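You operate a simulated robot arm through the tools that you are given. There is no shell and no other tool. Be economical: measure what you need, move in short steps, check, and stop when the job is done.

You run a simulated two-armed robot. Do the job below in one go: nothing can be reset, and whatever is moved stays where it is left.

TASK
Pick up the grey former with one hand, pass it to the other hand and put it on the top of the grey ring bench. Close the right door of the blue check bench. Press the blue plus-ten key two times. Push the blue drawer of the grey desk shut. Open the right drawer of the grey ring bench, take the yellow tag that says "75" from the top of the grey ring bench and put it in the inside the right drawer of the grey ring bench, then shut the drawer. Take the black chock from the top of the grey ring bench and put it on top of the roll of blue tape there. Open the middle drawer of the grey check bench, take the yellow sponge from the top of the grey ring bench and put it in the inside of the grey check bench's middle drawer and shut the drawer again. Put the green tag from the top of the grey ring bench on top of the roll of black tape there. Fetch the grey sponge from the shelf under the small blue bench and set it on the green filter with white pleats. Put one of the grey couplers from the top of the drawer cabinet on top of the low white fitting with two blue bands. Take the low white fitting with two yellow bands and put it on the black tray. The order is free. Set down upright: grey coupler, low white fitting with two yellow bands.

Only the result counts: the job must be done as asked and must still hold three seconds after the hand-in. Knocking over, shifting, dropping, spilling or breaking anything else fails it.

THE ROBOT
Two 7-joint arms with fingered hands on one trunk, on a base that drives. Base frame: it is fixed to the floor where the robot stands at the start and does not move with it; the origin is under the middle of the robot, x ahead of it, y to its left, z up; the surface under the hand at the start is at about z = 0.8. Units: m, degrees, N and s.
The left shoulder is at the start at [0.046, 0.125, 1.151], the right one opposite. With the tool pointing down near the work surface each hand reaches from about 0.42 to 0.84 m from the robot's upright axis, wherever it stands, measured 20 degrees to its own side. Places, roughly: black chock (8x5x4 cm) [2.9, 1.9, 0.8]; black tray (10x10x2 cm) [-3.7, 0.8, 0.8]; blue drawer of the grey desk [1, 1.7, 0.8]; blue plus-ten key [0.7, 1.6, 0.9]; green filter with white pleats (17x14x2 cm) [0.5, -0.3, 0.8]; green tag (8x5x2 cm) [2.6, 2.4, 0.8]; grey coupler (5x5x5 cm) [-1.3, -0.5, 0.8]; grey coupler (5x5x8 cm) [-1.5, -0.4, 0.8]; grey former (12x6x12 cm) [0.5, 0.1, 0.8]; grey sponge (10x6x4 cm) [2.9, 0.7, 0.2]; inside of the grey check bench's middle drawer [0.7, -0.5, 0.6]; inside the right drawer of the grey ring bench [2.9, 2.2, 0.7]; low white fitting with two blue ba (6x7x8 cm) [-1.5, -0.3, 0.8]; low white fitting with two yellow  (7x8x8 cm) [-3.7, 0.3, 0.8]; middle drawer of the grey check bench [0.8, -0.5, 0.6]; right door of the blue check bench [1.1, 1.1, 0.4]; right drawer of the grey ring bench [2.9, 2.2, 0.7]; roll of black tape (8x8x5 cm) [2.6, 1.9, 0.8]; roll of blue tape (9x9x5 cm) [2.5, 1.8, 0.8]; top of the grey ring bench [2.8, 1.9, 0.8]; yellow sponge (5x7x4 cm) [3, 2.3, 0.8]; yellow tag [2.5, 1.25, 0.75]. Payload 4 kg a hand.
The tool frame of a hand sits at the grasp point between the pads (the TCP): z along the fingers, y along the line on which they close. The tips reach 0.029 m beyond it. The gripper opens to 0.1 m. The gripper's body begins 0.034 m behind the TCP. The gripper is a hand of 5 fingers: y runs from the thumb to the fingers, the wrist lies at [-0.015, -0.105, -0.177] in the tool frame, and closing takes about 1.5 s.
Orientation is told as [roll, pitch, yaw] about the base's x, y, z axes, in that order, counted from this pose: with the fingers straight down and the wrist toward the robot, the tool's x, y and z point along [0, 1, 0], [1, 0, 0] and [0, 0, -1] of the base frame.

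THE INTERFACE
- The arms move only by the tool arm_command. It takes "left_deltas", "right_deltas" or both (then of equal length, played together; a hand with none holds still); each is a list of rows, each an object (a shift or turn left out is 0, a gripper value left out holds the last) with "dr": the turn, a rotation vector about the tool's x, y, z in degrees, a list of three; "xyz": the shift along the tool's x, y, z in m, a list of three; "fingers": the closure, from 0 (fully open) to 1 (shut). In form: [{"dr": [wx, wy, wz], "xyz": [tx, ty, tz], "fingers": fingers}, ...]. A call has 1 to 12 rows; each row shifts and turns the commanded pose from where the row before left it, along the tool's axes as they then stand. A row lasts 0.2 s, in which the tool goes at most 0.05 m and 8.6 degrees; a call with a longer step from one row to the next is refused whole, and so is a gripper value outside its range. A pose out of reach is approached as far as the arm can. The call stops where the force on the tool passes 40 N (or 10 N more than at its start, if that is more) or the arm is blocked; 0.2 s more then pass. The fingers move at their own pace (about 0.045 m/s each) and stop on an object; they squeeze with about 34 N. The grip force told is the motor's: it shows also when the fingers shut on nothing. Time passes only in rows, and 0.2 s behind the last, so rows that do not move let the fingers close. It gives the time, the measured TCP pose, the force on the tool (base axes), the opening and the grip force at its end, in the units of the frame above (readings bear some noise), with the torque about the TCP (base axes, N m) and any sound that the robot's microphone picked up, and new pictures: "pictures" is both (left out), scene, wrist or none (wrist: the cameras of the hands that moved).
- Cameras (640 x 400 px; columns grow to the right, rows downward): "scene" is now at [0.1425, -0.0091, 1.284]; the picture's right is [-0.10, -0.99, 0.00], its down [-0.65, 0.07, -0.76] and it looks along [0.76, -0.08, -0.65] (base axes); focal length 248 px, centre (320, 200). "left" rides on the left gripper at [-0.066, -0.086, -0.121] in its tool frame; the picture's right is [-0.76, -0.31, 0.58], its down [0.59, -0.70, 0.40] and it looks along [0.28, 0.64, 0.71] (tool axes); focal length 247 px, centre (320, 200). "right" rides on the right gripper at [0.066, -0.086, -0.121] in its tool frame; the picture's right is [-0.76, 0.31, -0.58], its down [-0.59, -0.70, 0.40] and it looks along [-0.28, 0.64, 0.71] (tool axes); focal length 247 px, centre (320, 200).
- slide_trunk(by): slides the trunk up (or, below 0, down) by that many m; the arms and the scene camera ride with it, the base frame stays. It gives what a move gives, with no picture.
- steer(legs): drives the robot by 1 to 6 legs, each [ahead, turn to the left] in m and degrees, along the robot's own axes; the way and the turn of a leg run together, so that a leg with both is an arc; at most 1.5 m and 180 degrees a leg. The arms and the cameras ride along, it lands a little off, and it stops where it bumps. It gives what a move gives, and a new picture of the scene camera.
- grasp_type(shape, hand): the hand has 5 fingers and takes this shape, open, in about a second: jaw (thumb against the fingers, like two jaws); tri (thumb and two fingers); tip (a fingertip pinch); poke (one finger out to press); point (the index stretched); flat (the hand flat); cup (the hand cupped); fist (a fist). The gripper value then closes the fingers along that shape, each until it touches; the sizes above hold for jaw. It gives what a move gives, with no picture.
- turn_head(pan, tilt): turns the head with the scene camera to pan (to the left, within 80 degrees either way) and tilt (down, from -29 to 69), counted from straight ahead of the robot. It gives what a move gives, and a new picture of the scene camera.
- point_at(camera, pixels): for up to 12 pixels [column, row] of the newest picture of that camera ("zoom" is the newest enlarged one), the place [x, y, z] in the base frame of the surface seen there, good to about 0.003 m, but the place of the scene camera against the robot may be out by one fixed shift of up to 0.018 m in any direction. No time passes.
- enlarge(camera, box): a new picture of the part [left, top, right, bottom] of that camera's present view, enlarged. No time passes.
- close_job(): hands the job in; it is judged then, once.

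Go step by step. Measure first, check grasps and placings, and put right what went wrong. The budget is 378 turns and 360 pictures, counting those below and the enlarged ones. Unless the task says otherwise, let go and move clear before handing in, and close with one line.

The tools are called after "Call:" as a command line: name --argument value ..., lists and objects as JSON in quotes. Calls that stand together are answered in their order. arm_command: Moves the arms, as the interface text tells. Its arguments: {"type":"object","properties":{"left_deltas":{"type":"array"},"right_deltas":{"type":"array"},"pictures":{"type":"string","enum":["both","scene","wrist","none"]}},"required":[]} The other tools are called the same way: slide_trunk (by) slides the trunk up or down; grasp_type (shape, hand) gives the hand a shape; steer (legs) drives the base; turn_head (pan, tilt) turns the head that bears the scene camera; point_at (camera, pixels) gives the place of the surface under pixels of a picture; enlarge (camera, box) takes an enlarged picture of a part of a camera's view; close_job () hands the job in.

At the start:

```text
time_s: 0.0
left_ee_pos: [0.5162, 0.1288, 1.1005]
left_orientation: [0.0, 0.0, -0.1]
left_contact_force: [1.2, -0.5, 0.2]
left_torque: [0.01, -0.01, 0.02]
left_opening: 0.0999
left_gripper_force: 0.0
left_shape: jaw
right_ee_pos: [0.4102, -0.3206, 1.022]
right_orientation: [0.0, 0.0, -0.1]
right_contact_force: [0.3, 0.4, -0.3]
right_torque: [-0.02, 0.02, 0.0]
right_opening: 0.1
right_gripper_force: 0.0
right_shape: jaw
trunk travel left (down, up): [-0.35, 0.397]
robot x, y, heading: [0.0034, 0.0025, -0.2]
head pan, tilt: [-5.7, 40.6]
```

scene: 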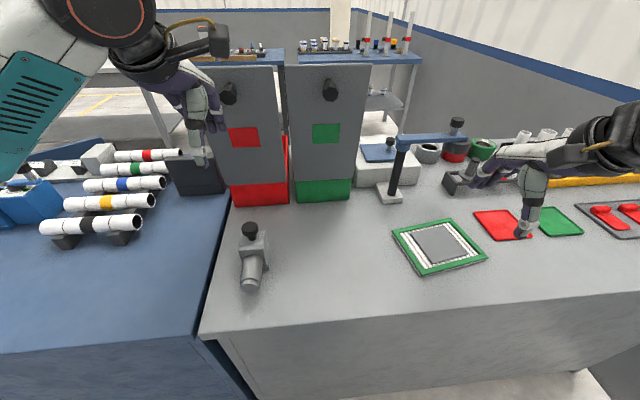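
right: 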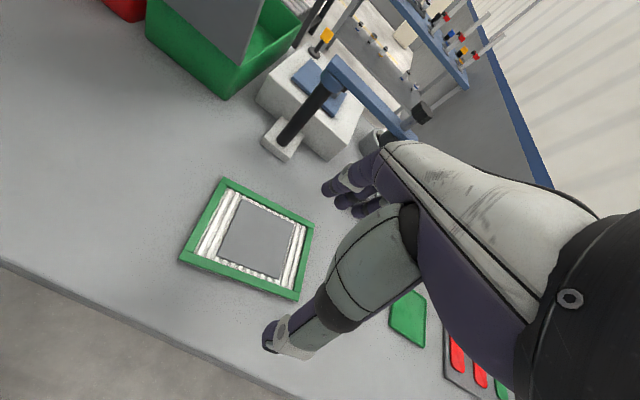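
left: 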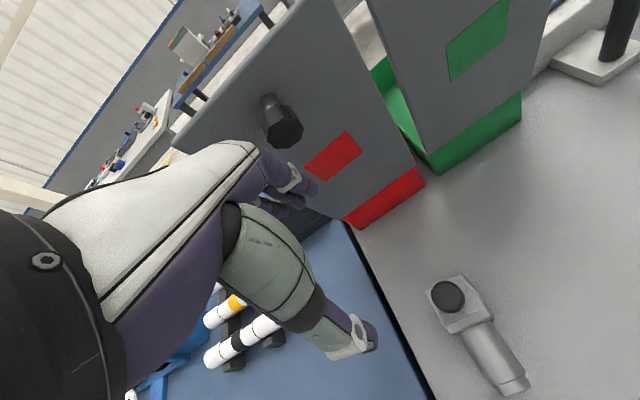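

The grey former stands at about (253,255) with a black knob on top, and the green filter is at (440,245). I'll measure both and look at the surroundings.

Call:
enlarge --camera "scene" --box '[200, 200, 330, 300]'

Call:
point_at --camera "scene" --pixels '[[250, 226], [250, 240], [253, 262], [250, 285], [241, 240], [268, 240], [440, 243], [394, 232], [486, 260], [450, 219], [424, 275]]'

Call:
turn_head --pan 60 --tilt 25

```text
4.00 times, centred on (265, 250) of scene
```

zoom: 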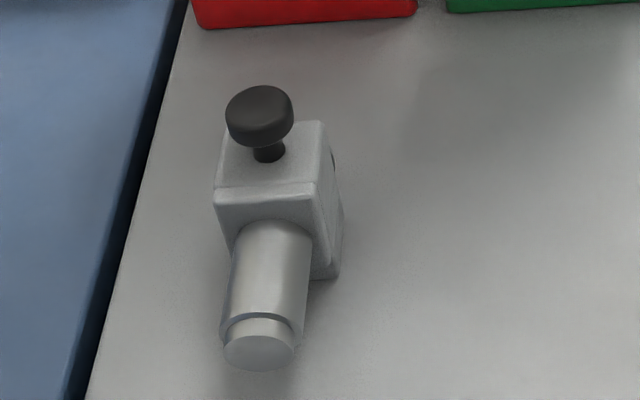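

```text
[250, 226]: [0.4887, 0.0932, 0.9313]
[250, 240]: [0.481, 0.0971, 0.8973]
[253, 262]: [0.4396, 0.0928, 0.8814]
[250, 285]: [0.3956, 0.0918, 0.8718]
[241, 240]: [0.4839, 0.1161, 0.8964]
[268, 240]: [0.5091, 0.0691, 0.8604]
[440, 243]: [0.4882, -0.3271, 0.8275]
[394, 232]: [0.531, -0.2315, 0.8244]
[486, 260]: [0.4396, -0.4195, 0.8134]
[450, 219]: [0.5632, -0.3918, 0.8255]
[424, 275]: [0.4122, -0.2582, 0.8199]
```

```text
time_s: 1.4
left_ee_pos: [0.517, 0.1283, 1.1008]
left_orientation: [0.0, 0.1, 0.0]
left_contact_force: [0.5, -0.5, 0.3]
left_torque: [-0.01, -0.04, -0.01]
left_opening: 0.0998
left_gripper_force: 0.1
left_shape: jaw
right_ee_pos: [0.41, -0.3201, 1.0222]
right_orientation: [-0.1, 0.0, 0.0]
right_contact_force: [0.9, -0.2, -0.3]
right_torque: [-0.01, 0.0, -0.01]
right_opening: 0.0998
right_gripper_force: 0.0
right_shape: jaw
trunk travel left (down, up): [-0.35, 0.397]
robot x, y, heading: [0.0022, 0.0013, -0.1]
head pan, tilt: [60.0, 25.0]
```

scene: 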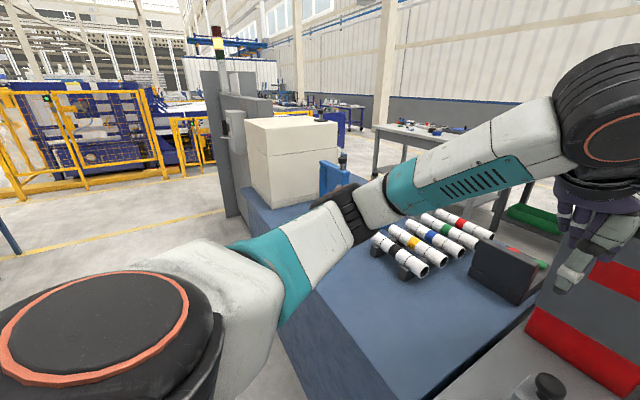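

The left picture shows the blue bench beside us and the grey benches farther off near (430,140). I'll look around more to map the floor.

Call:
turn_head --pan 80 --tilt 10

Call:
turn_head --pan 25 --tilt 5

Call:
turn_head --pan -60 --tilt 30

```text
time_s: 2.2
left_ee_pos: [0.5164, 0.1284, 1.1019]
left_orientation: [-0.1, 0.0, 0.0]
left_contact_force: [-0.4, -0.3, 0.7]
left_torque: [0.0, -0.02, -0.05]
left_opening: 0.0996
left_gripper_force: 0.0
left_shape: jaw
right_ee_pos: [0.4104, -0.3207, 1.0209]
right_orientation: [0.1, 0.1, 0.0]
right_contact_force: [-0.5, 0.4, -0.1]
right_torque: [0.01, 0.01, -0.02]
right_opening: 0.0997
right_gripper_force: 0.0
right_shape: jaw
trunk travel left (down, up): [-0.35, 0.397]
robot x, y, heading: [0.0011, 0.0017, -0.2]
head pan, tilt: [80.0, 10.0]
```

scene: 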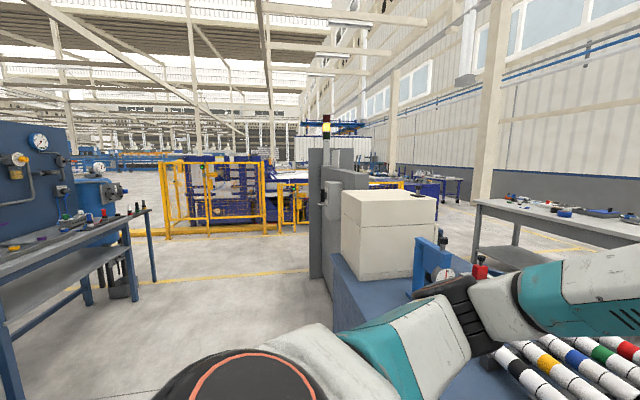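

```text
time_s: 3.4
left_ee_pos: [0.5168, 0.1285, 1.1009]
left_orientation: [0.0, -0.1, 0.0]
left_contact_force: [-0.7, -0.6, 0.0]
left_torque: [0.03, 0.0, 0.0]
left_opening: 0.0999
left_gripper_force: 0.0
left_shape: jaw
right_ee_pos: [0.4103, -0.3201, 1.0207]
right_orientation: [-0.1, 0.0, -0.1]
right_contact_force: [0.6, 0.5, -0.4]
right_torque: [0.02, 0.01, 0.01]
right_opening: 0.1
right_gripper_force: 0.1
right_shape: jaw
trunk travel left (down, up): [-0.35, 0.397]
robot x, y, heading: [-0.0012, 0.0021, 0.1]
head pan, tilt: [25.0, 5.0]
```

scene: 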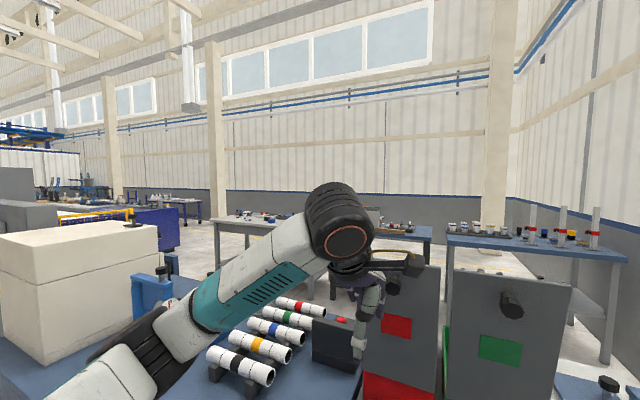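

```text
time_s: 5.0
left_ee_pos: [0.5173, 0.1275, 1.0999]
left_orientation: [0.0, 0.0, 0.0]
left_contact_force: [-0.6, -0.4, -1.1]
left_torque: [-0.01, 0.0, 0.03]
left_opening: 0.0996
left_gripper_force: 0.1
left_shape: jaw
right_ee_pos: [0.409, -0.32, 1.0217]
right_orientation: [0.0, 0.1, 0.0]
right_contact_force: [-0.1, 0.2, 0.0]
right_torque: [0.02, -0.03, 0.02]
right_opening: 0.0996
right_gripper_force: 0.0
right_shape: jaw
trunk travel left (down, up): [-0.35, 0.397]
robot x, y, heading: [0.0023, 0.0001, 0.3]
head pan, tilt: [-60.0, 30.0]
```

scene: 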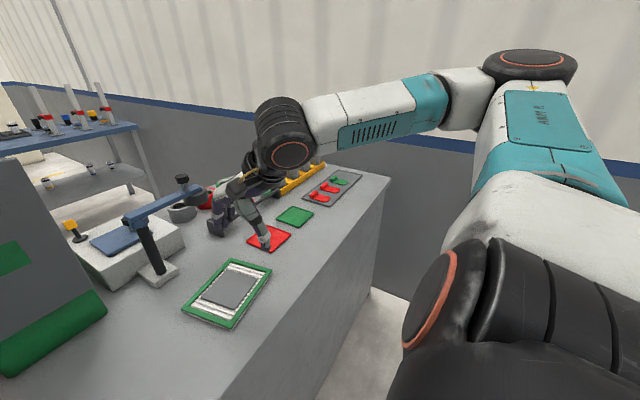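

The robot stands close to the grey bench with the former directly ahead; I plan right hand on the former's cylinder, then left hand on its block. First I'll turn both hands so that they close along y, with the wrists outward.

Call:
arm_command --left_deltas '[{"dr": [0, 0, 7.5]}, {"dr": [0, 0, 7.5]}, {"dr": [0, 0, 7.5]}, {"dr": [0, 0, 7.5]}, {"dr": [0, 0, 7.5]}, {"dr": [0, 0, 7.5]}, {"dr": [0, 0, 7.5]}, {"dr": [0, 0, 7.5]}, {"dr": [0, 0, 7.5]}, {"dr": [0, 0, 7.5]}, {"dr": [0, 0, 7.5]}, {"dr": [0, 0, 7.5]}]' --right_deltas '[{"dr": [0, 0, -7.5]}, {"dr": [0, 0, -7.5]}, {"dr": [0, 0, -7.5]}, {"dr": [0, 0, -7.5]}, {"dr": [0, 0, -7.5]}, {"dr": [0, 0, -7.5]}, {"dr": [0, 0, -7.5]}, {"dr": [0, 0, -7.5]}, {"dr": [0, 0, -7.5]}, {"dr": [0, 0, -7.5]}, {"dr": [0, 0, -7.5]}, {"dr": [0, 0, -7.5]}]' --pictures "none"

Call:
turn_head --pan 0 --tilt 45

```text
time_s: 7.6
left_ee_pos: [0.5169, 0.1276, 1.1021]
left_orientation: [0.0, 0.0, -90.1]
left_contact_force: [-0.2, -0.4, -0.3]
left_torque: [-0.01, -0.02, 0.04]
left_opening: 0.0998
left_gripper_force: 0.0
left_shape: jaw
right_ee_pos: [0.41, -0.3211, 1.0223]
right_orientation: [0.0, 0.0, 90.2]
right_contact_force: [0.0, -0.4, -0.4]
right_torque: [-0.03, 0.02, -0.02]
right_opening: 0.1
right_gripper_force: 0.1
right_shape: jaw
trunk travel left (down, up): [-0.35, 0.397]
robot x, y, heading: [0.0011, -0.0009, 0.1]
head pan, tilt: [-60.0, 30.0]
```

```text
time_s: 8.9
left_ee_pos: [0.5173, 0.1278, 1.1031]
left_orientation: [0.0, -0.1, -90.1]
left_contact_force: [-0.4, -0.2, -1.0]
left_torque: [0.01, 0.01, 0.01]
left_opening: 0.0999
left_gripper_force: 0.1
left_shape: jaw
right_ee_pos: [0.4091, -0.3211, 1.0214]
right_orientation: [0.0, -0.1, 90.0]
right_contact_force: [0.5, 0.6, 0.4]
right_torque: [-0.02, 0.03, 0.01]
right_opening: 0.0999
right_gripper_force: 0.1
right_shape: jaw
trunk travel left (down, up): [-0.35, 0.397]
robot x, y, heading: [-0.0018, 0.0025, -0.2]
head pan, tilt: [0.0, 45.0]
```

scene: 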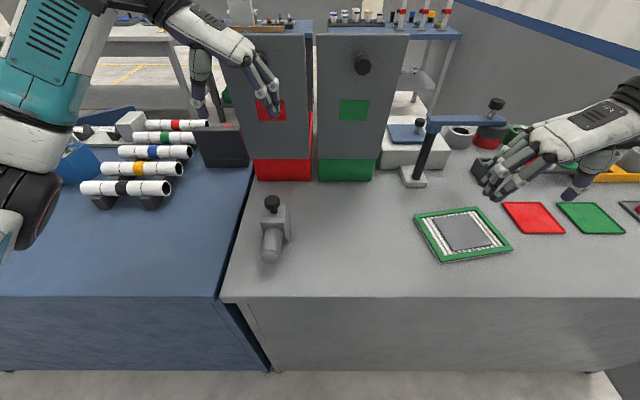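

Both hands are turned. The scene camera may be shifted, so I'll look through the wrist cameras to measure the former exactly.

Call:
enlarge --camera "left" --box '[0, 0, 640, 400]'

Call:
enlarge --camera "right" --box '[0, 0, 640, 400]'

Call:
point_at --camera "scene" --pixels '[[271, 201], [280, 222], [271, 252], [264, 222], [288, 222], [248, 170], [470, 230], [271, 190]]'

```text
1.00 times, centred on (320, 200) of left (not enlarged: the box is as wide or as high as the picture)
```

zoom: 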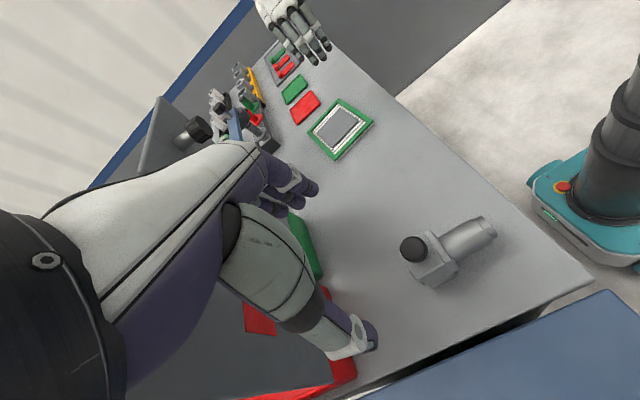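

```text
1.00 times, centred on (320, 200) of right (not enlarged: the box is as wide or as high as the picture)
```

zoom: 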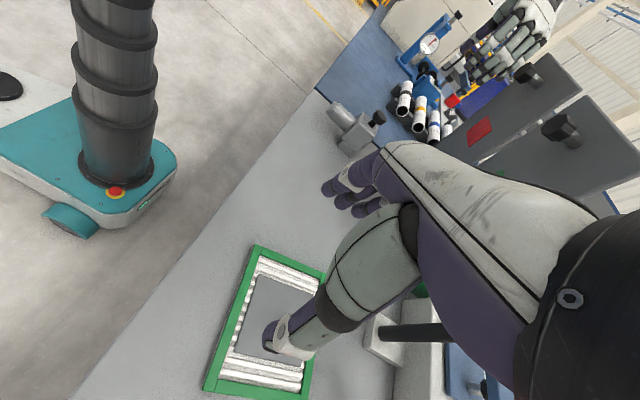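

```text
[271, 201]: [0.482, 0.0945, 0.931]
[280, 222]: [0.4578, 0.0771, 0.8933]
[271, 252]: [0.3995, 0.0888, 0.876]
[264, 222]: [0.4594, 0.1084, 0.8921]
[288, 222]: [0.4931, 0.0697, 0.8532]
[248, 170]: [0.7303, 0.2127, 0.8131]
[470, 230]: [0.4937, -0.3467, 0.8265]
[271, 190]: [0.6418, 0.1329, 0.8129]
```

The left wrist view shows the former clearly at (430,255); I'll measure there.

Call:
enlarge --camera "left" --box '[370, 190, 530, 290]'

Call:
point_at --camera "zoom" --pixels '[[170, 235], [120, 290], [250, 350], [340, 200], [440, 180], [490, 150], [320, 320], [230, 180], [100, 100], [500, 330]]'

```text
4.00 times, centred on (450, 240) of left
```

zoom: 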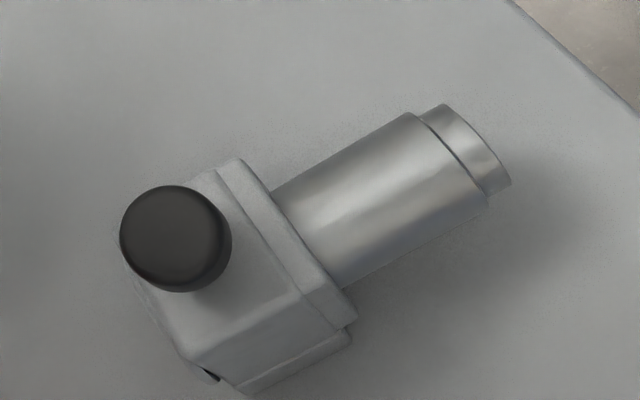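

```text
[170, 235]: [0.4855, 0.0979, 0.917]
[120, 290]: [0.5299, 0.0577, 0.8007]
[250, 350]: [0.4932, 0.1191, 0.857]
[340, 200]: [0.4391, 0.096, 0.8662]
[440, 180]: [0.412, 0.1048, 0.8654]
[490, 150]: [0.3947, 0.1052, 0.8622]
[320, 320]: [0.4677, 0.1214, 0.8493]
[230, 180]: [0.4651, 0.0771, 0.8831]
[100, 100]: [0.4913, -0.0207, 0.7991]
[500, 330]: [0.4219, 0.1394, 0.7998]
```

The wrist camera gives: table z 0.80, knob top 0.917 at (0.486, 0.098), block top 0.883, cylinder axis at y≈0.097 with top 0.866. I'll bring the right hand over the cylinder.

Call:
arm_command --right_deltas '[{"xyz": [0, 0.046, 0]}, {"xyz": [0, 0.046, 0]}, {"xyz": [0, 0.046, 0]}, {"xyz": [0, 0.046, 0]}, {"xyz": [0, 0.046, 0]}, {"xyz": [0, 0.046, 0]}, {"xyz": [0, 0.046, 0]}, {"xyz": [0, 0.046, 0]}, {"xyz": [0, 0.046, 0]}, {"xyz": [0, 0.004, 0.04]}, {"xyz": [0, 0, 0.03]}]'

```text
time_s: 11.3
left_ee_pos: [0.5175, 0.1287, 1.1021]
left_orientation: [0.0, 0.0, -89.9]
left_contact_force: [0.1, -0.5, 0.1]
left_torque: [0.0, 0.02, -0.01]
left_opening: 0.0997
left_gripper_force: 0.0
left_shape: jaw
right_ee_pos: [0.4118, 0.0934, 0.9496]
right_orientation: [-0.1, 0.0, 90.0]
right_contact_force: [0.5, -0.3, 0.2]
right_torque: [-0.02, 0.02, -0.01]
right_opening: 0.1
right_gripper_force: 0.0
right_shape: jaw
trunk travel left (down, up): [-0.35, 0.397]
robot x, y, heading: [0.0009, -0.0025, 0.3]
head pan, tilt: [0.0, 45.0]
```

scene: 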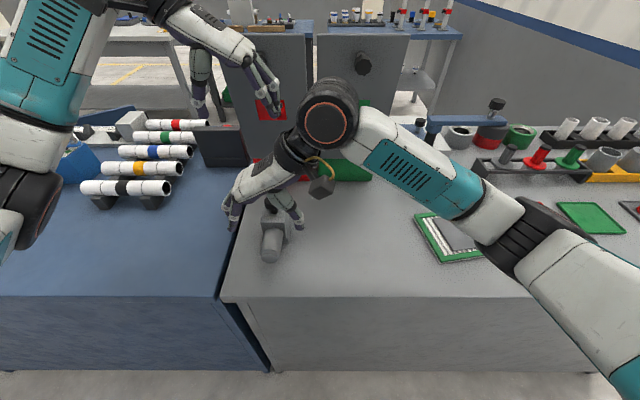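
right: 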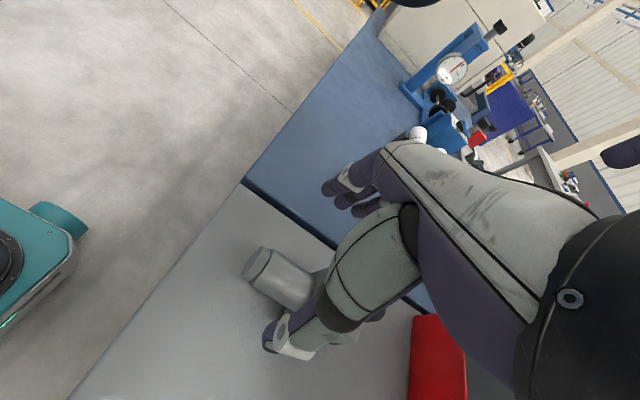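

The right hand hovers over the cylinder with z 0.95. I'll lower it, correcting by a few millimetres, and close.

Call:
arm_command --right_deltas '[{"xyz": [0.006, 0.003, 0.03]}, {"xyz": [0, 0, 0.03]}, {"xyz": [0, 0, 0.025]}, {"xyz": [0, 0, 0.018]}]'

```text
time_s: 12.3
left_ee_pos: [0.5163, 0.1277, 1.1018]
left_orientation: [0.0, 0.0, -89.9]
left_contact_force: [0.2, -0.3, -1.0]
left_torque: [-0.02, 0.0, -0.01]
left_opening: 0.0998
left_gripper_force: 0.1
left_shape: jaw
right_ee_pos: [0.4046, 0.0995, 0.8499]
right_orientation: [-0.1, 0.0, 90.0]
right_contact_force: [0.1, 0.1, -0.1]
right_torque: [-0.03, -0.02, 0.01]
right_opening: 0.0999
right_gripper_force: 0.0
right_shape: jaw
trunk travel left (down, up): [-0.35, 0.397]
robot x, y, heading: [0.0026, 0.0, -0.0]
head pan, tilt: [0.0, 45.0]
```

scene: 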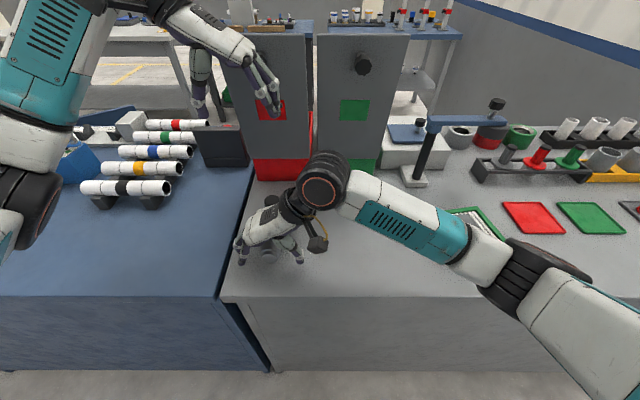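
right: 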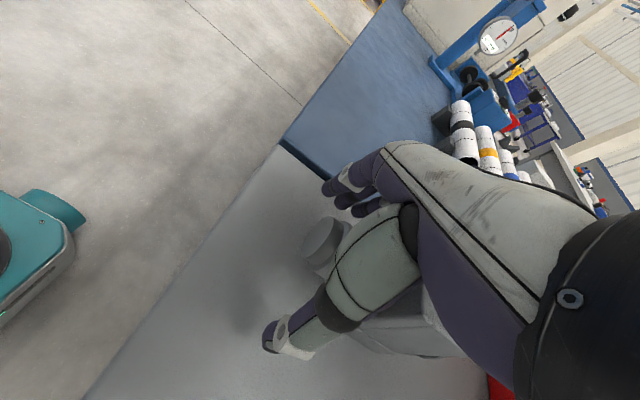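

Cylinder lies between thumb and fingers. Close the grip.

Call:
arm_command --right_deltas '[{"fingers": 1}, {}, {}, {}, {}, {}, {}, {}]' --pictures "none"

Call:
enlarge --camera "scene" --box '[200, 160, 360, 300]'

```text
time_s: 14.1
left_ee_pos: [0.5173, 0.1283, 1.1021]
left_orientation: [0.0, -0.1, -90.0]
left_contact_force: [-0.4, 0.2, -0.9]
left_torque: [-0.01, 0.01, -0.01]
left_opening: 0.0999
left_gripper_force: 0.1
left_shape: jaw
right_ee_pos: [0.4041, 0.0989, 0.8505]
right_orientation: [-0.1, 0.0, 90.0]
right_contact_force: [1.1, 0.8, -0.2]
right_torque: [-0.03, -0.07, 0.11]
right_opening: 0.0268
right_gripper_force: 33.8
right_shape: jaw
trunk travel left (down, up): [-0.35, 0.397]
robot x, y, heading: [-0.001, -0.0001, -0.1]
head pan, tilt: [0.0, 45.0]
```

```text
2.86 times, centred on (280, 230) of scene
```

zoom: 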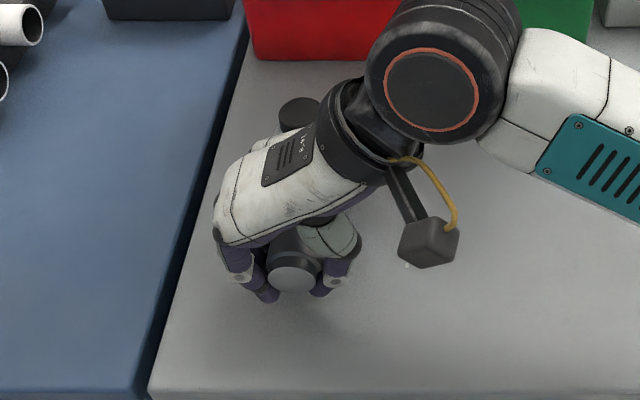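

Gripped at 27 mm. Lift and check for sag.

Call:
arm_command --right_deltas '[{"xyz": [0, 0, -0.02]}, {"xyz": [0, 0, -0.03]}, {"xyz": [0, 0, -0.04]}, {"xyz": [0, 0, -0.03]}]' --pictures "none"

Call:
enlarge --camera "scene" --box '[200, 100, 360, 240]'

Call:
enlarge --camera "left" --box '[280, 130, 600, 330]'

```text
time_s: 15.1
left_ee_pos: [0.517, 0.1287, 1.1016]
left_orientation: [0.0, 0.0, -90.1]
left_contact_force: [-0.5, -0.6, 0.4]
left_torque: [0.01, 0.03, 0.05]
left_opening: 0.0999
left_gripper_force: 0.0
left_shape: jaw
right_ee_pos: [0.4034, 0.0991, 0.969]
right_orientation: [0.0, -0.1, 90.0]
right_contact_force: [-0.2, -0.2, 0.1]
right_torque: [0.0, -0.03, -0.04]
right_opening: 0.019
right_gripper_force: 34.1
right_shape: jaw
trunk travel left (down, up): [-0.35, 0.397]
robot x, y, heading: [0.0004, 0.0001, -0.1]
head pan, tilt: [0.0, 45.0]
```

```text
2.86 times, centred on (280, 170) of scene
```

zoom: 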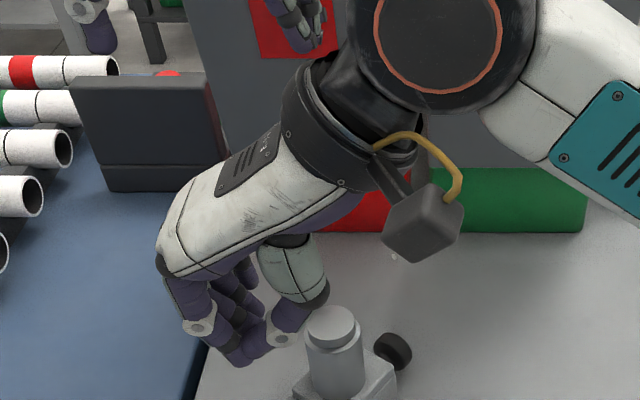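

```text
2.00 times, centred on (440, 230) of left
```

zoom: 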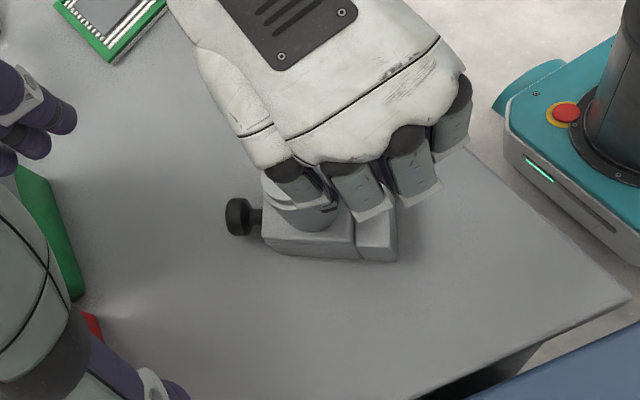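

The cylinder slipped out and the former now rests on its back with the cylinder pointing up. I'll open and raise the right hand clear, then re-measure.

Call:
arm_command --right_deltas '[{"fingers": 0, "xyz": [0, 0, -0.03]}, {"xyz": [0, -0.045, -0.02]}, {"xyz": [0, -0.05, 0]}, {"xyz": [0, -0.05, 0]}, {"xyz": [0, -0.05, 0]}, {"xyz": [0, -0.05, 0]}]' --pictures "scene"

Call:
enlarge --camera "left" --box '[340, 180, 540, 305]'

Call:
point_at --camera "zoom" --pixels '[[240, 210], [300, 180], [330, 200], [320, 130], [360, 170], [300, 260], [400, 270], [120, 160], [450, 190]]'

```text
time_s: 16.5
left_ee_pos: [0.5161, 0.128, 1.1027]
left_orientation: [0.0, 0.0, -89.9]
left_contact_force: [-0.3, 0.1, 0.2]
left_torque: [0.04, -0.01, -0.01]
left_opening: 0.0996
left_gripper_force: 0.1
left_shape: jaw
right_ee_pos: [0.4027, -0.1443, 1.0242]
right_orientation: [-0.1, -0.1, 90.1]
right_contact_force: [0.0, -0.5, 0.3]
right_torque: [0.01, -0.03, 0.02]
right_opening: 0.1
right_gripper_force: 0.1
right_shape: jaw
trunk travel left (down, up): [-0.35, 0.397]
robot x, y, heading: [0.0017, 0.0005, 0.1]
head pan, tilt: [0.0, 45.0]
```

scene: 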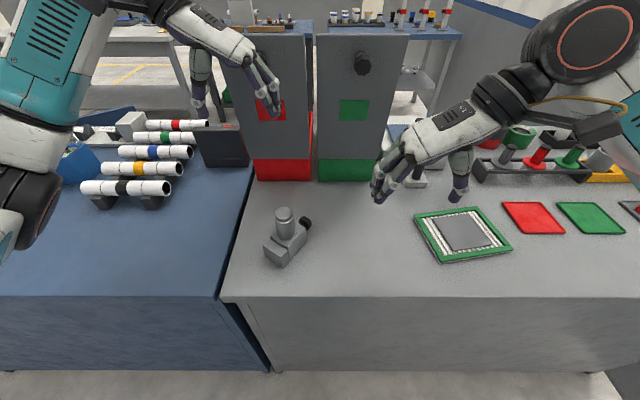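

```text
3.20 times, centred on (440, 242) of left
```

zoom: 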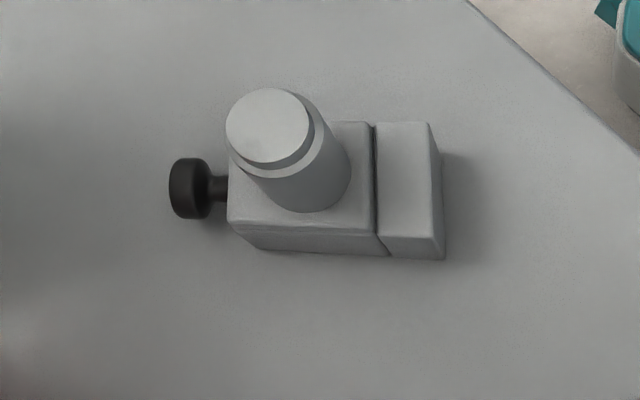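

```text
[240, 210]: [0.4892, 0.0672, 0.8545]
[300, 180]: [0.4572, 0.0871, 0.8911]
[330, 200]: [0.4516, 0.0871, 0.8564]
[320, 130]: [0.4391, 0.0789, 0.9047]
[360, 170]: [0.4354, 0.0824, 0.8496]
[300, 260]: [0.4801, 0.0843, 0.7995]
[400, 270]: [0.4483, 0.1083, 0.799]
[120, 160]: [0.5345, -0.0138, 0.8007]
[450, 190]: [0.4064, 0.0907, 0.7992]
```

The former now stands stably with the cylinder up and block top at z≈0.852. I'll measure cylinder top, block edges and knob.

Call:
point_at --camera "zoom" --pixels '[[265, 125], [262, 92], [240, 145], [305, 145], [190, 180], [237, 222], [370, 225], [368, 130], [428, 130], [386, 235], [435, 240], [400, 180]]'

```text
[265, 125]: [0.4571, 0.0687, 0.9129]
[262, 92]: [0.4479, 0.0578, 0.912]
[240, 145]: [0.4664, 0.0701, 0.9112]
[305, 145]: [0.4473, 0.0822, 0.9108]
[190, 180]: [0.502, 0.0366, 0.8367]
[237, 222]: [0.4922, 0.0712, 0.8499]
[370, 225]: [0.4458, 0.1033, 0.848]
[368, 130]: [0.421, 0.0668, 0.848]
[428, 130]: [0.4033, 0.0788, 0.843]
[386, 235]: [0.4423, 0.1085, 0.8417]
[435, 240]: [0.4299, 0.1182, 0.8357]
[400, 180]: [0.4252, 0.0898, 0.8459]
```

Cylinder axis is at (0.457, 0.071), top 0.912; the block's foot points along (-0.81, 0.59). I'll grip the standing cylinder coaxially from above with the right hand at yaw 45.

Call:
arm_command --right_deltas '[{"dr": [0, 0, 7.5]}, {"dr": [0, 0, 7.5]}, {"dr": [0, 0, 7.5]}, {"dr": [0, 0, 7.5]}, {"dr": [0, 0, 7.5]}, {"dr": [0, 0, 7.5]}, {"xyz": [0.0228, 0.0381, 0]}, {"xyz": [0.0228, 0.0381, 0]}, {"xyz": [0.0228, 0.0381, 0]}, {"xyz": [0.0228, 0.0381, 0]}, {"xyz": [0.0228, 0.0381, 0]}, {"xyz": [0, 0, 0.03]}]' --pictures "scene"

Call:
enlarge --camera "left" --box '[280, 130, 600, 330]'

```text
time_s: 19.1
left_ee_pos: [0.5159, 0.1273, 1.1016]
left_orientation: [0.0, 0.0, -90.0]
left_contact_force: [0.3, -0.7, -0.2]
left_torque: [0.0, 0.0, -0.01]
left_opening: 0.0996
left_gripper_force: 0.0
left_shape: jaw
right_ee_pos: [0.4564, 0.0705, 0.9885]
right_orientation: [0.0, 0.0, 45.0]
right_contact_force: [0.0, -0.1, 0.4]
right_torque: [0.0, 0.01, 0.03]
right_opening: 0.0998
right_gripper_force: 0.1
right_shape: jaw
trunk travel left (down, up): [-0.35, 0.397]
robot x, y, heading: [0.0011, -0.0001, 0.1]
head pan, tilt: [0.0, 45.0]
```

scene: 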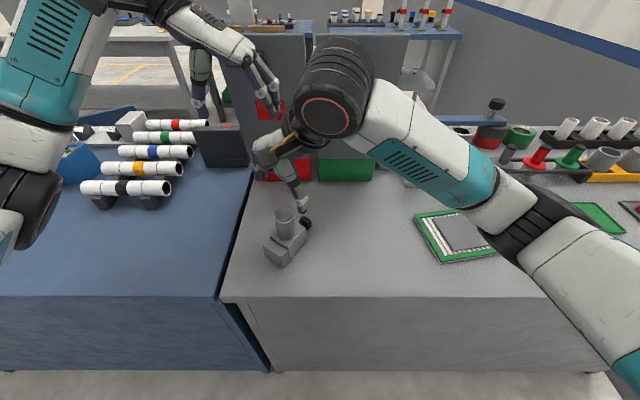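

```text
2.00 times, centred on (440, 230) of left
```

zoom: 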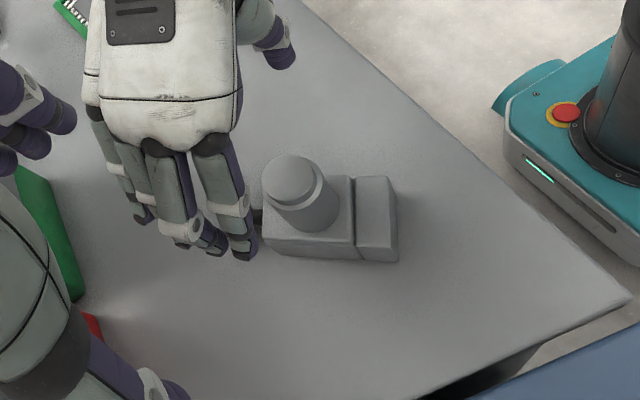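

The hand is above the cylinder; lower to z≈0.885 and close.

Call:
arm_command --right_deltas '[{"xyz": [0, 0, 0.03]}, {"xyz": [0, 0, 0.03]}, {"xyz": [0, 0, 0.025]}, {"xyz": [0, 0, 0.017]}, {}, {"fingers": 1}, {}, {}, {}, {}, {}, {}]' --pictures "none"

Call:
enlarge --camera "left" --box '[280, 130, 600, 330]'

```text
time_s: 21.7
left_ee_pos: [0.5172, 0.1273, 1.1027]
left_orientation: [-0.1, -0.1, -90.0]
left_contact_force: [0.3, 0.1, -0.4]
left_torque: [-0.01, -0.03, -0.02]
left_opening: 0.0994
left_gripper_force: 0.2
left_shape: jaw
right_ee_pos: [0.4571, 0.0719, 0.8881]
right_orientation: [0.1, 0.0, 45.0]
right_contact_force: [-1.1, -1.1, -0.3]
right_torque: [-0.03, 0.01, 0.02]
right_opening: 0.0308
right_gripper_force: 33.9
right_shape: jaw
trunk travel left (down, up): [-0.35, 0.397]
robot x, y, heading: [0.0014, -0.0034, 0.1]
head pan, tilt: [0.0, 45.0]
```

```text
2.00 times, centred on (440, 230) of left
```

zoom: 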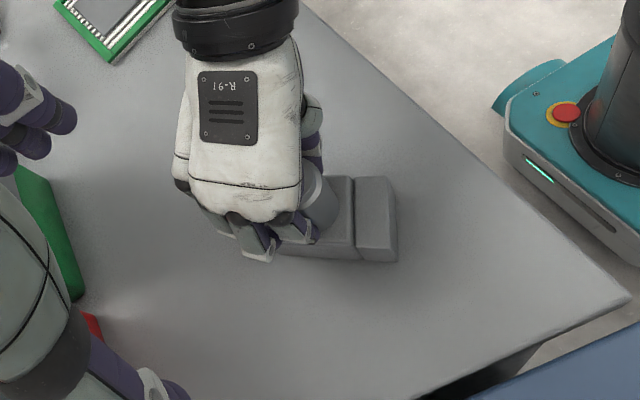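

Gripped at 31 mm. Lift slowly.

Call:
arm_command --right_deltas '[{"xyz": [0, 0, -0.01]}, {"xyz": [0, 0, -0.01]}, {"xyz": [0, 0, -0.02]}, {"xyz": [0, 0, -0.03]}, {"xyz": [0, 0, -0.03]}, {"xyz": [0, 0, -0.03]}]' --pictures "scene"

Call:
enlarge --camera "left" --box '[280, 130, 600, 330]'

```text
time_s: 23.1
left_ee_pos: [0.5176, 0.1278, 1.1033]
left_orientation: [0.0, 0.0, -90.0]
left_contact_force: [0.5, 0.4, -0.3]
left_torque: [-0.04, 0.0, 0.0]
left_opening: 0.0998
left_gripper_force: 0.0
left_shape: jaw
right_ee_pos: [0.457, 0.0733, 1.0165]
right_orientation: [-0.1, 0.0, 45.1]
right_contact_force: [-0.2, -1.0, -4.9]
right_torque: [0.0, -0.02, 0.02]
right_opening: 0.0298
right_gripper_force: 33.9
right_shape: jaw
trunk travel left (down, up): [-0.35, 0.397]
robot x, y, heading: [0.0011, 0.0019, 0.0]
head pan, tilt: [0.0, 45.0]
```

scene: 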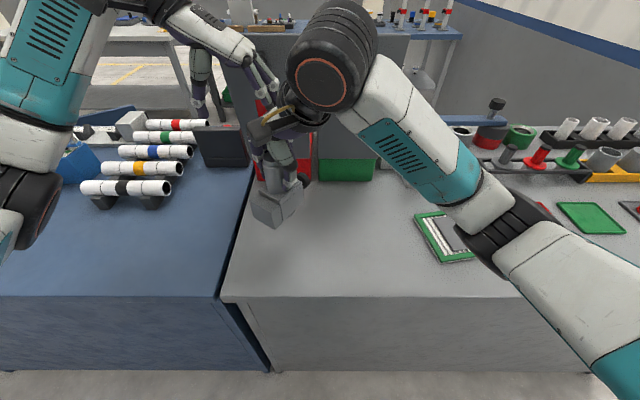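

```text
2.00 times, centred on (440, 230) of left
```

zoom: 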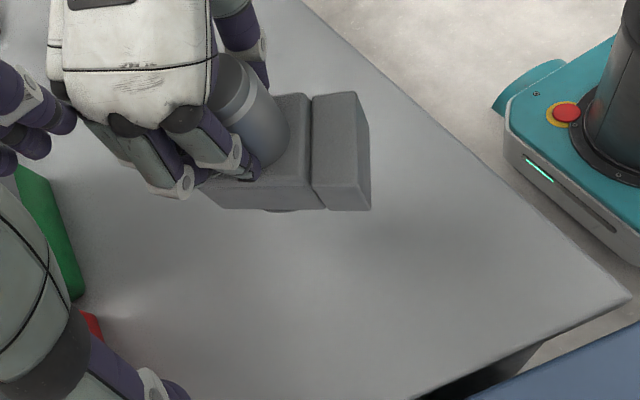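

Former is held (≈0.5 kg). I'll move the left hand away to the left, and yaw the former with the right hand so its foot points left.

Call:
arm_command --right_deltas '[{"dr": [0, 0, 7.7]}, {"dr": [0, 0, 7.7]}, {"dr": [0, 0, 7.7]}, {"dr": [0, 0, 7.7]}, {"dr": [0, 0, 7.7]}, {"dr": [0, 0, 7.7]}, {"dr": [0, 0, 7.8]}]' --left_deltas '[{"xyz": [0, -0.03, 0]}, {"xyz": [0, -0.03, 0]}, {"xyz": [0, -0.03, 0]}, {"xyz": [0, -0.03, 0]}, {"xyz": [0, -0.03, 0]}, {"xyz": [0, -0.03, 0]}, {"xyz": [0, -0.03, 0]}]' --pictures "none"

Call:
arm_command --left_deltas '[{"dr": [0, 0, -7.5]}, {"dr": [0, 0, -7.5]}, {"dr": [0, 0, -7.5]}, {"dr": [0, 0, -7.5]}, {"dr": [0, 0, -7.5]}, {"dr": [0, 0, -7.5]}, {"dr": [0, 0, -7.5]}, {"dr": [0, 0, -7.5]}, {"dr": [0, 0, -7.5]}, {"dr": [0, 0, -7.5]}, {"dr": [0, 0, -7.5]}, {"dr": [0, 0, -7.5]}]' --pictures "none"

Call:
arm_command --left_deltas '[{"dr": [0, -7.5, 0]}, {"dr": [0, -7.5, 0]}, {"dr": [0, -7.5, 0]}, {"dr": [0, -7.5, 0]}, {"dr": [0, -7.5, 0]}, {"dr": [0, -7.5, 0]}, {"dr": [0, -7.5, 0]}, {"dr": [0, -7.5, 0]}]'

```text
time_s: 24.7
left_ee_pos: [0.5164, 0.3414, 1.099]
left_orientation: [0.0, -0.2, -90.0]
left_contact_force: [0.4, 0.2, 0.5]
left_torque: [-0.02, 0.01, -0.01]
left_opening: 0.1
left_gripper_force: 0.1
left_shape: jaw
right_ee_pos: [0.4593, 0.0728, 1.0161]
right_orientation: [-0.1, 0.0, -9.2]
right_contact_force: [-0.1, 0.6, -5.1]
right_torque: [-0.03, -0.02, 0.02]
right_opening: 0.0301
right_gripper_force: 34.3
right_shape: jaw
trunk travel left (down, up): [-0.35, 0.397]
robot x, y, heading: [0.0013, 0.0004, 0.3]
head pan, tilt: [0.0, 45.0]
```

```text
time_s: 27.3
left_ee_pos: [0.5173, 0.3377, 1.101]
left_orientation: [0.0, 0.1, 0.0]
left_contact_force: [-0.6, 0.2, 0.3]
left_torque: [0.0, 0.0, -0.01]
left_opening: 0.1001
left_gripper_force: 0.0
left_shape: jaw
right_ee_pos: [0.4589, 0.0714, 1.0167]
right_orientation: [0.0, 0.1, -9.0]
right_contact_force: [-0.2, -0.6, -5.2]
right_torque: [0.0, 0.0, -0.02]
right_opening: 0.03
right_gripper_force: 34.0
right_shape: jaw
trunk travel left (down, up): [-0.35, 0.397]
robot x, y, heading: [0.0038, -0.0018, -0.1]
head pan, tilt: [0.0, 45.0]
```

```text
time_s: 29.1
left_ee_pos: [0.5176, 0.3394, 1.1001]
left_orientation: [-60.2, 0.1, -0.1]
left_contact_force: [-0.2, -0.2, -0.4]
left_torque: [-0.01, 0.0, -0.02]
left_opening: 0.0997
left_gripper_force: 0.0
left_shape: jaw
right_ee_pos: [0.4581, 0.0711, 1.016]
right_orientation: [0.0, 0.1, -9.0]
right_contact_force: [-0.2, -0.5, -4.7]
right_torque: [-0.03, -0.02, 0.03]
right_opening: 0.0302
right_gripper_force: 34.0
right_shape: jaw
trunk travel left (down, up): [-0.35, 0.397]
robot x, y, heading: [0.0043, 0.0021, 0.1]
head pan, tilt: [0.0, 45.0]
```

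scene: 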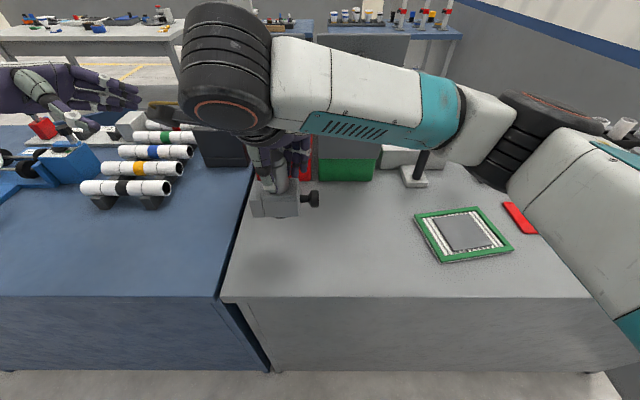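
left: 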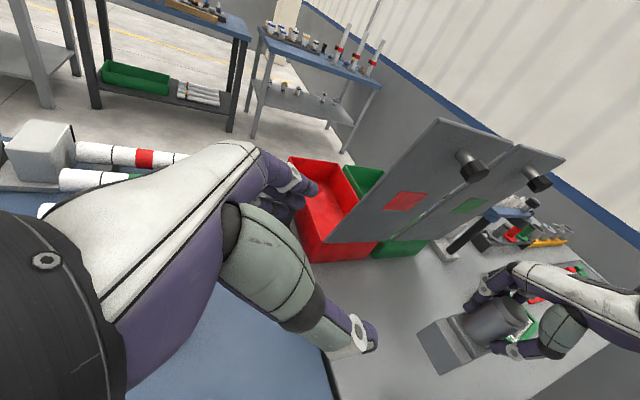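

The foot points left now; the left camera sees the block at (430,345). Measure it.

Call:
enlarge --camera "left" --box '[390, 240, 600, 390]'

Call:
point_at --camera "left" --pixels '[[422, 332], [437, 322], [436, 365], [466, 362], [492, 350], [448, 340], [430, 345]]'

```text
2.67 times, centred on (495, 315) of left
```

zoom: 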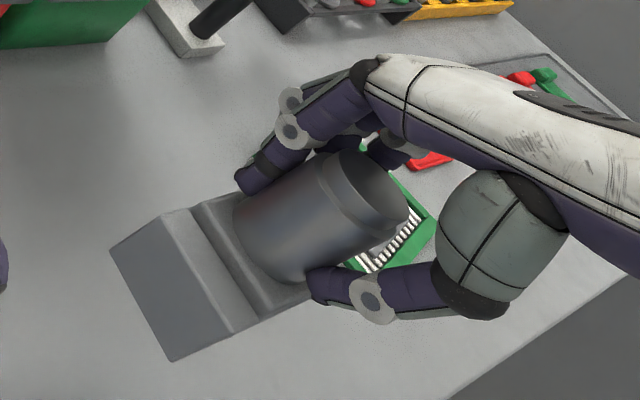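

```text
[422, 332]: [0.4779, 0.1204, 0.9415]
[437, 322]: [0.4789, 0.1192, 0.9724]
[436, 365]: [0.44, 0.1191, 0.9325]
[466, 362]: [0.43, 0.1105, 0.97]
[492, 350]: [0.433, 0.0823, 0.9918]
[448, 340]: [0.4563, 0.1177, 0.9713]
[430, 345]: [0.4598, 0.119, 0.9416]
```

Foot end face: y 0.12, x 0.437–0.482, z 0.93–0.975. I'll bring the left hand to a pre-grasp point 8 cm back along its approach.

Call:
arm_command --left_deltas '[{"xyz": [0.002, -0.0117, 0.0386]}, {"xyz": [0.002, -0.0117, 0.0386]}, {"xyz": [0.002, -0.0117, 0.0386]}, {"xyz": [0.002, -0.0117, 0.0386]}, {"xyz": [0.002, -0.0117, 0.0386]}]'

```text
time_s: 30.3
left_ee_pos: [0.46, 0.1753, 0.9972]
left_orientation: [-60.2, 0.1, 0.0]
left_contact_force: [0.7, -0.1, 0.6]
left_torque: [0.02, -0.01, 0.02]
left_opening: 0.1
left_gripper_force: 0.0
left_shape: jaw
right_ee_pos: [0.4591, 0.0703, 1.0174]
right_orientation: [0.0, 0.1, -8.9]
right_contact_force: [0.8, -0.3, -4.4]
right_torque: [-0.02, -0.02, 0.0]
right_opening: 0.0299
right_gripper_force: 34.2
right_shape: jaw
trunk travel left (down, up): [-0.35, 0.397]
robot x, y, heading: [-0.0001, 0.0026, 0.1]
head pan, tilt: [0.0, 45.0]
```

scene: 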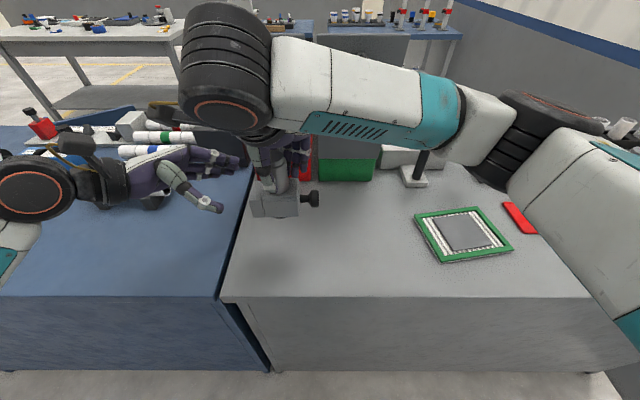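
left: 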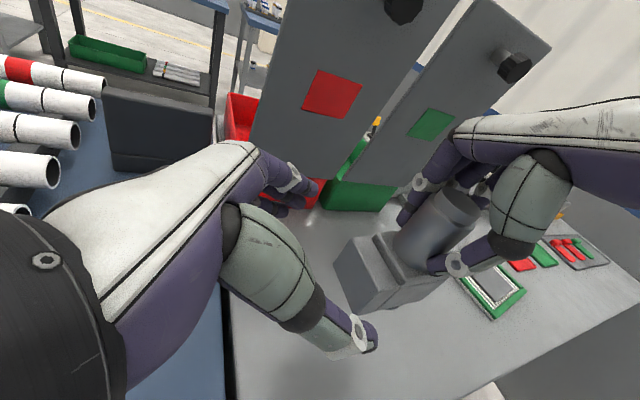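

Aligned: the foot lies between the left thumb and fingers. Advance 7.5 cm and close.

Call:
arm_command --left_deltas '[{"xyz": [0.001, 0, 0.03]}, {"xyz": [0, 0, 0.025]}, {"xyz": [0, 0, 0.018]}, {}, {"fingers": 1}, {}, {}, {}, {}, {}, {}]'

```text
time_s: 32.7
left_ee_pos: [0.4582, 0.1135, 0.9564]
left_orientation: [-60.0, 0.0, 0.0]
left_contact_force: [-2.4, 0.4, -0.3]
left_torque: [-0.01, -0.05, -0.09]
left_opening: 0.0471
left_gripper_force: 34.1
left_shape: jaw
right_ee_pos: [0.4589, 0.0707, 1.0169]
right_orientation: [0.0, 0.0, -9.0]
right_contact_force: [1.3, -0.7, -4.4]
right_torque: [-0.02, -0.07, -0.01]
right_opening: 0.0299
right_gripper_force: 34.0
right_shape: jaw
trunk travel left (down, up): [-0.35, 0.397]
robot x, y, heading: [-0.0001, 0.0001, 0.1]
head pan, tilt: [0.0, 45.0]
```

scene: 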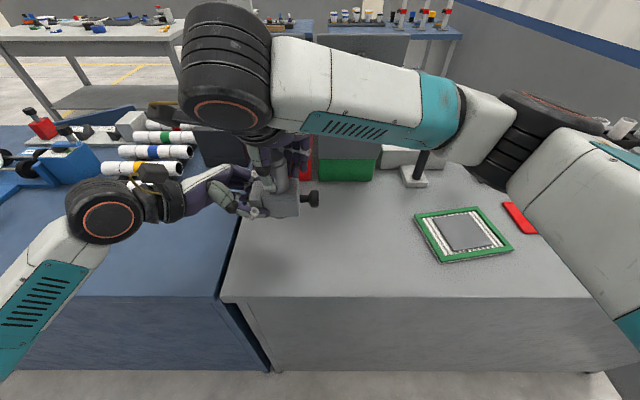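
left: 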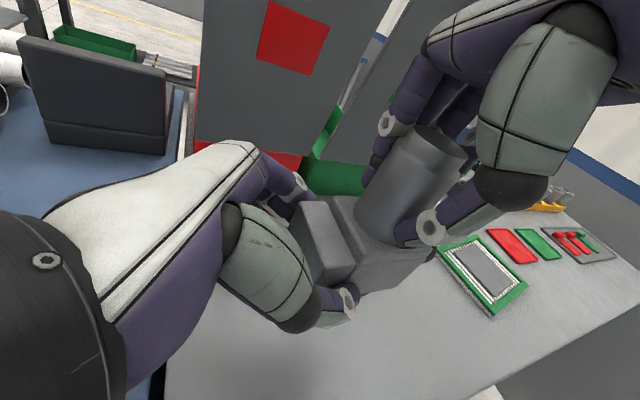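

Both hands hold it; left is firm on flat sides at 47 mm. I'll release the right hand and lift it 7 cm off the cylinder while turning it to a yaw of about 50 for regrasping later.

Call:
arm_command --right_deltas '[{"fingers": 0}, {}, {}, {}, {"xyz": [0, 0, -0.02]}, {"xyz": [0, 0, -0.03]}, {"xyz": [0, 0, -0.03]}]'

```text
time_s: 34.3
left_ee_pos: [0.46, 0.113, 0.9572]
left_orientation: [-59.9, 0.2, 0.1]
left_contact_force: [0.7, 0.5, 0.2]
left_torque: [0.17, -0.01, 0.0]
left_opening: 0.0472
left_gripper_force: 33.7
left_shape: jaw
right_ee_pos: [0.458, 0.0722, 1.0995]
right_orientation: [0.1, 0.1, -9.0]
right_contact_force: [-0.1, 0.4, 0.4]
right_torque: [0.02, -0.02, -0.04]
right_opening: 0.0997
right_gripper_force: 0.1
right_shape: jaw
trunk travel left (down, up): [-0.35, 0.397]
robot x, y, heading: [0.0027, 0.0006, 0.1]
head pan, tilt: [0.0, 45.0]
```

scene: 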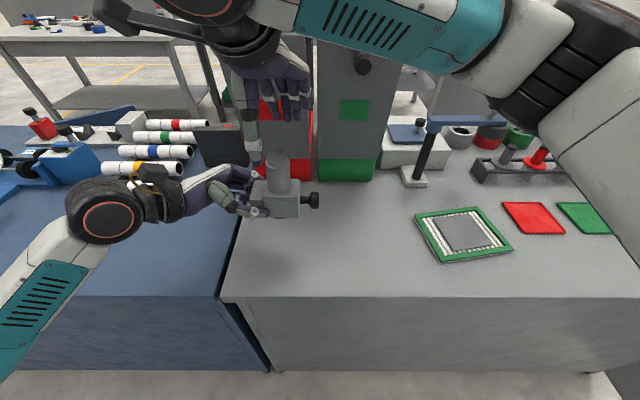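
right: 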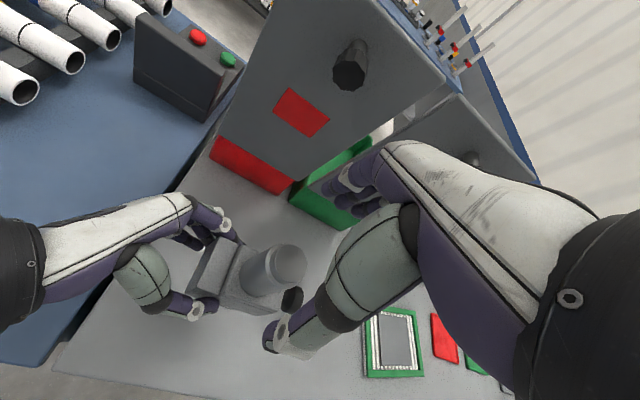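

Left holds without droop. To let the left hand finally set it down, I'll regrip with the right at yaw 50, then re-take with the left vertically.

Call:
arm_command --right_deltas '[{"dr": [0, 0, -7.4]}, {"dr": [0, 0, -7.4]}, {"dr": [0, 0, -7.4]}, {"dr": [0, 0, -7.4]}, {"dr": [0, 0, -7.4]}, {"dr": [0, 0, -7.4]}, {"dr": [0, 0, -7.4]}, {"dr": [0, 0, -7.4]}, {"xyz": [0, 0, 0.03]}, {"xyz": [0, 0, 0.03]}, {"xyz": [0, 0, 0.02]}]' --pictures "wrist"

Call:
enlarge --camera "left" --box '[0, 0, 640, 400]'

```text
time_s: 36.7
left_ee_pos: [0.4574, 0.1133, 0.9565]
left_orientation: [-60.0, 0.1, 0.0]
left_contact_force: [0.8, -0.4, -0.1]
left_torque: [0.21, -0.02, -0.03]
left_opening: 0.0473
left_gripper_force: 33.7
left_shape: jaw
right_ee_pos: [0.4597, 0.0708, 1.0157]
right_orientation: [0.0, 0.0, 50.2]
right_contact_force: [0.3, 0.8, 0.0]
right_torque: [0.02, 0.01, 0.02]
right_opening: 0.1
right_gripper_force: 0.0
right_shape: jaw
trunk travel left (down, up): [-0.35, 0.397]
robot x, y, heading: [0.0003, -0.0029, 0.1]
head pan, tilt: [0.0, 45.0]
```

right: 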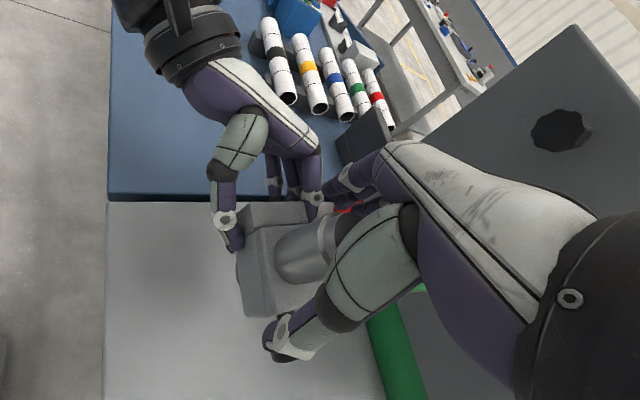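

```text
1.00 times, centred on (320, 200) of left (not enlarged: the box is as wide or as high as the picture)
```

zoom: 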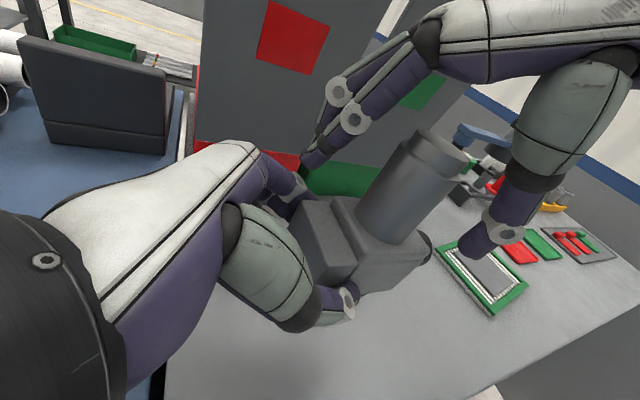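

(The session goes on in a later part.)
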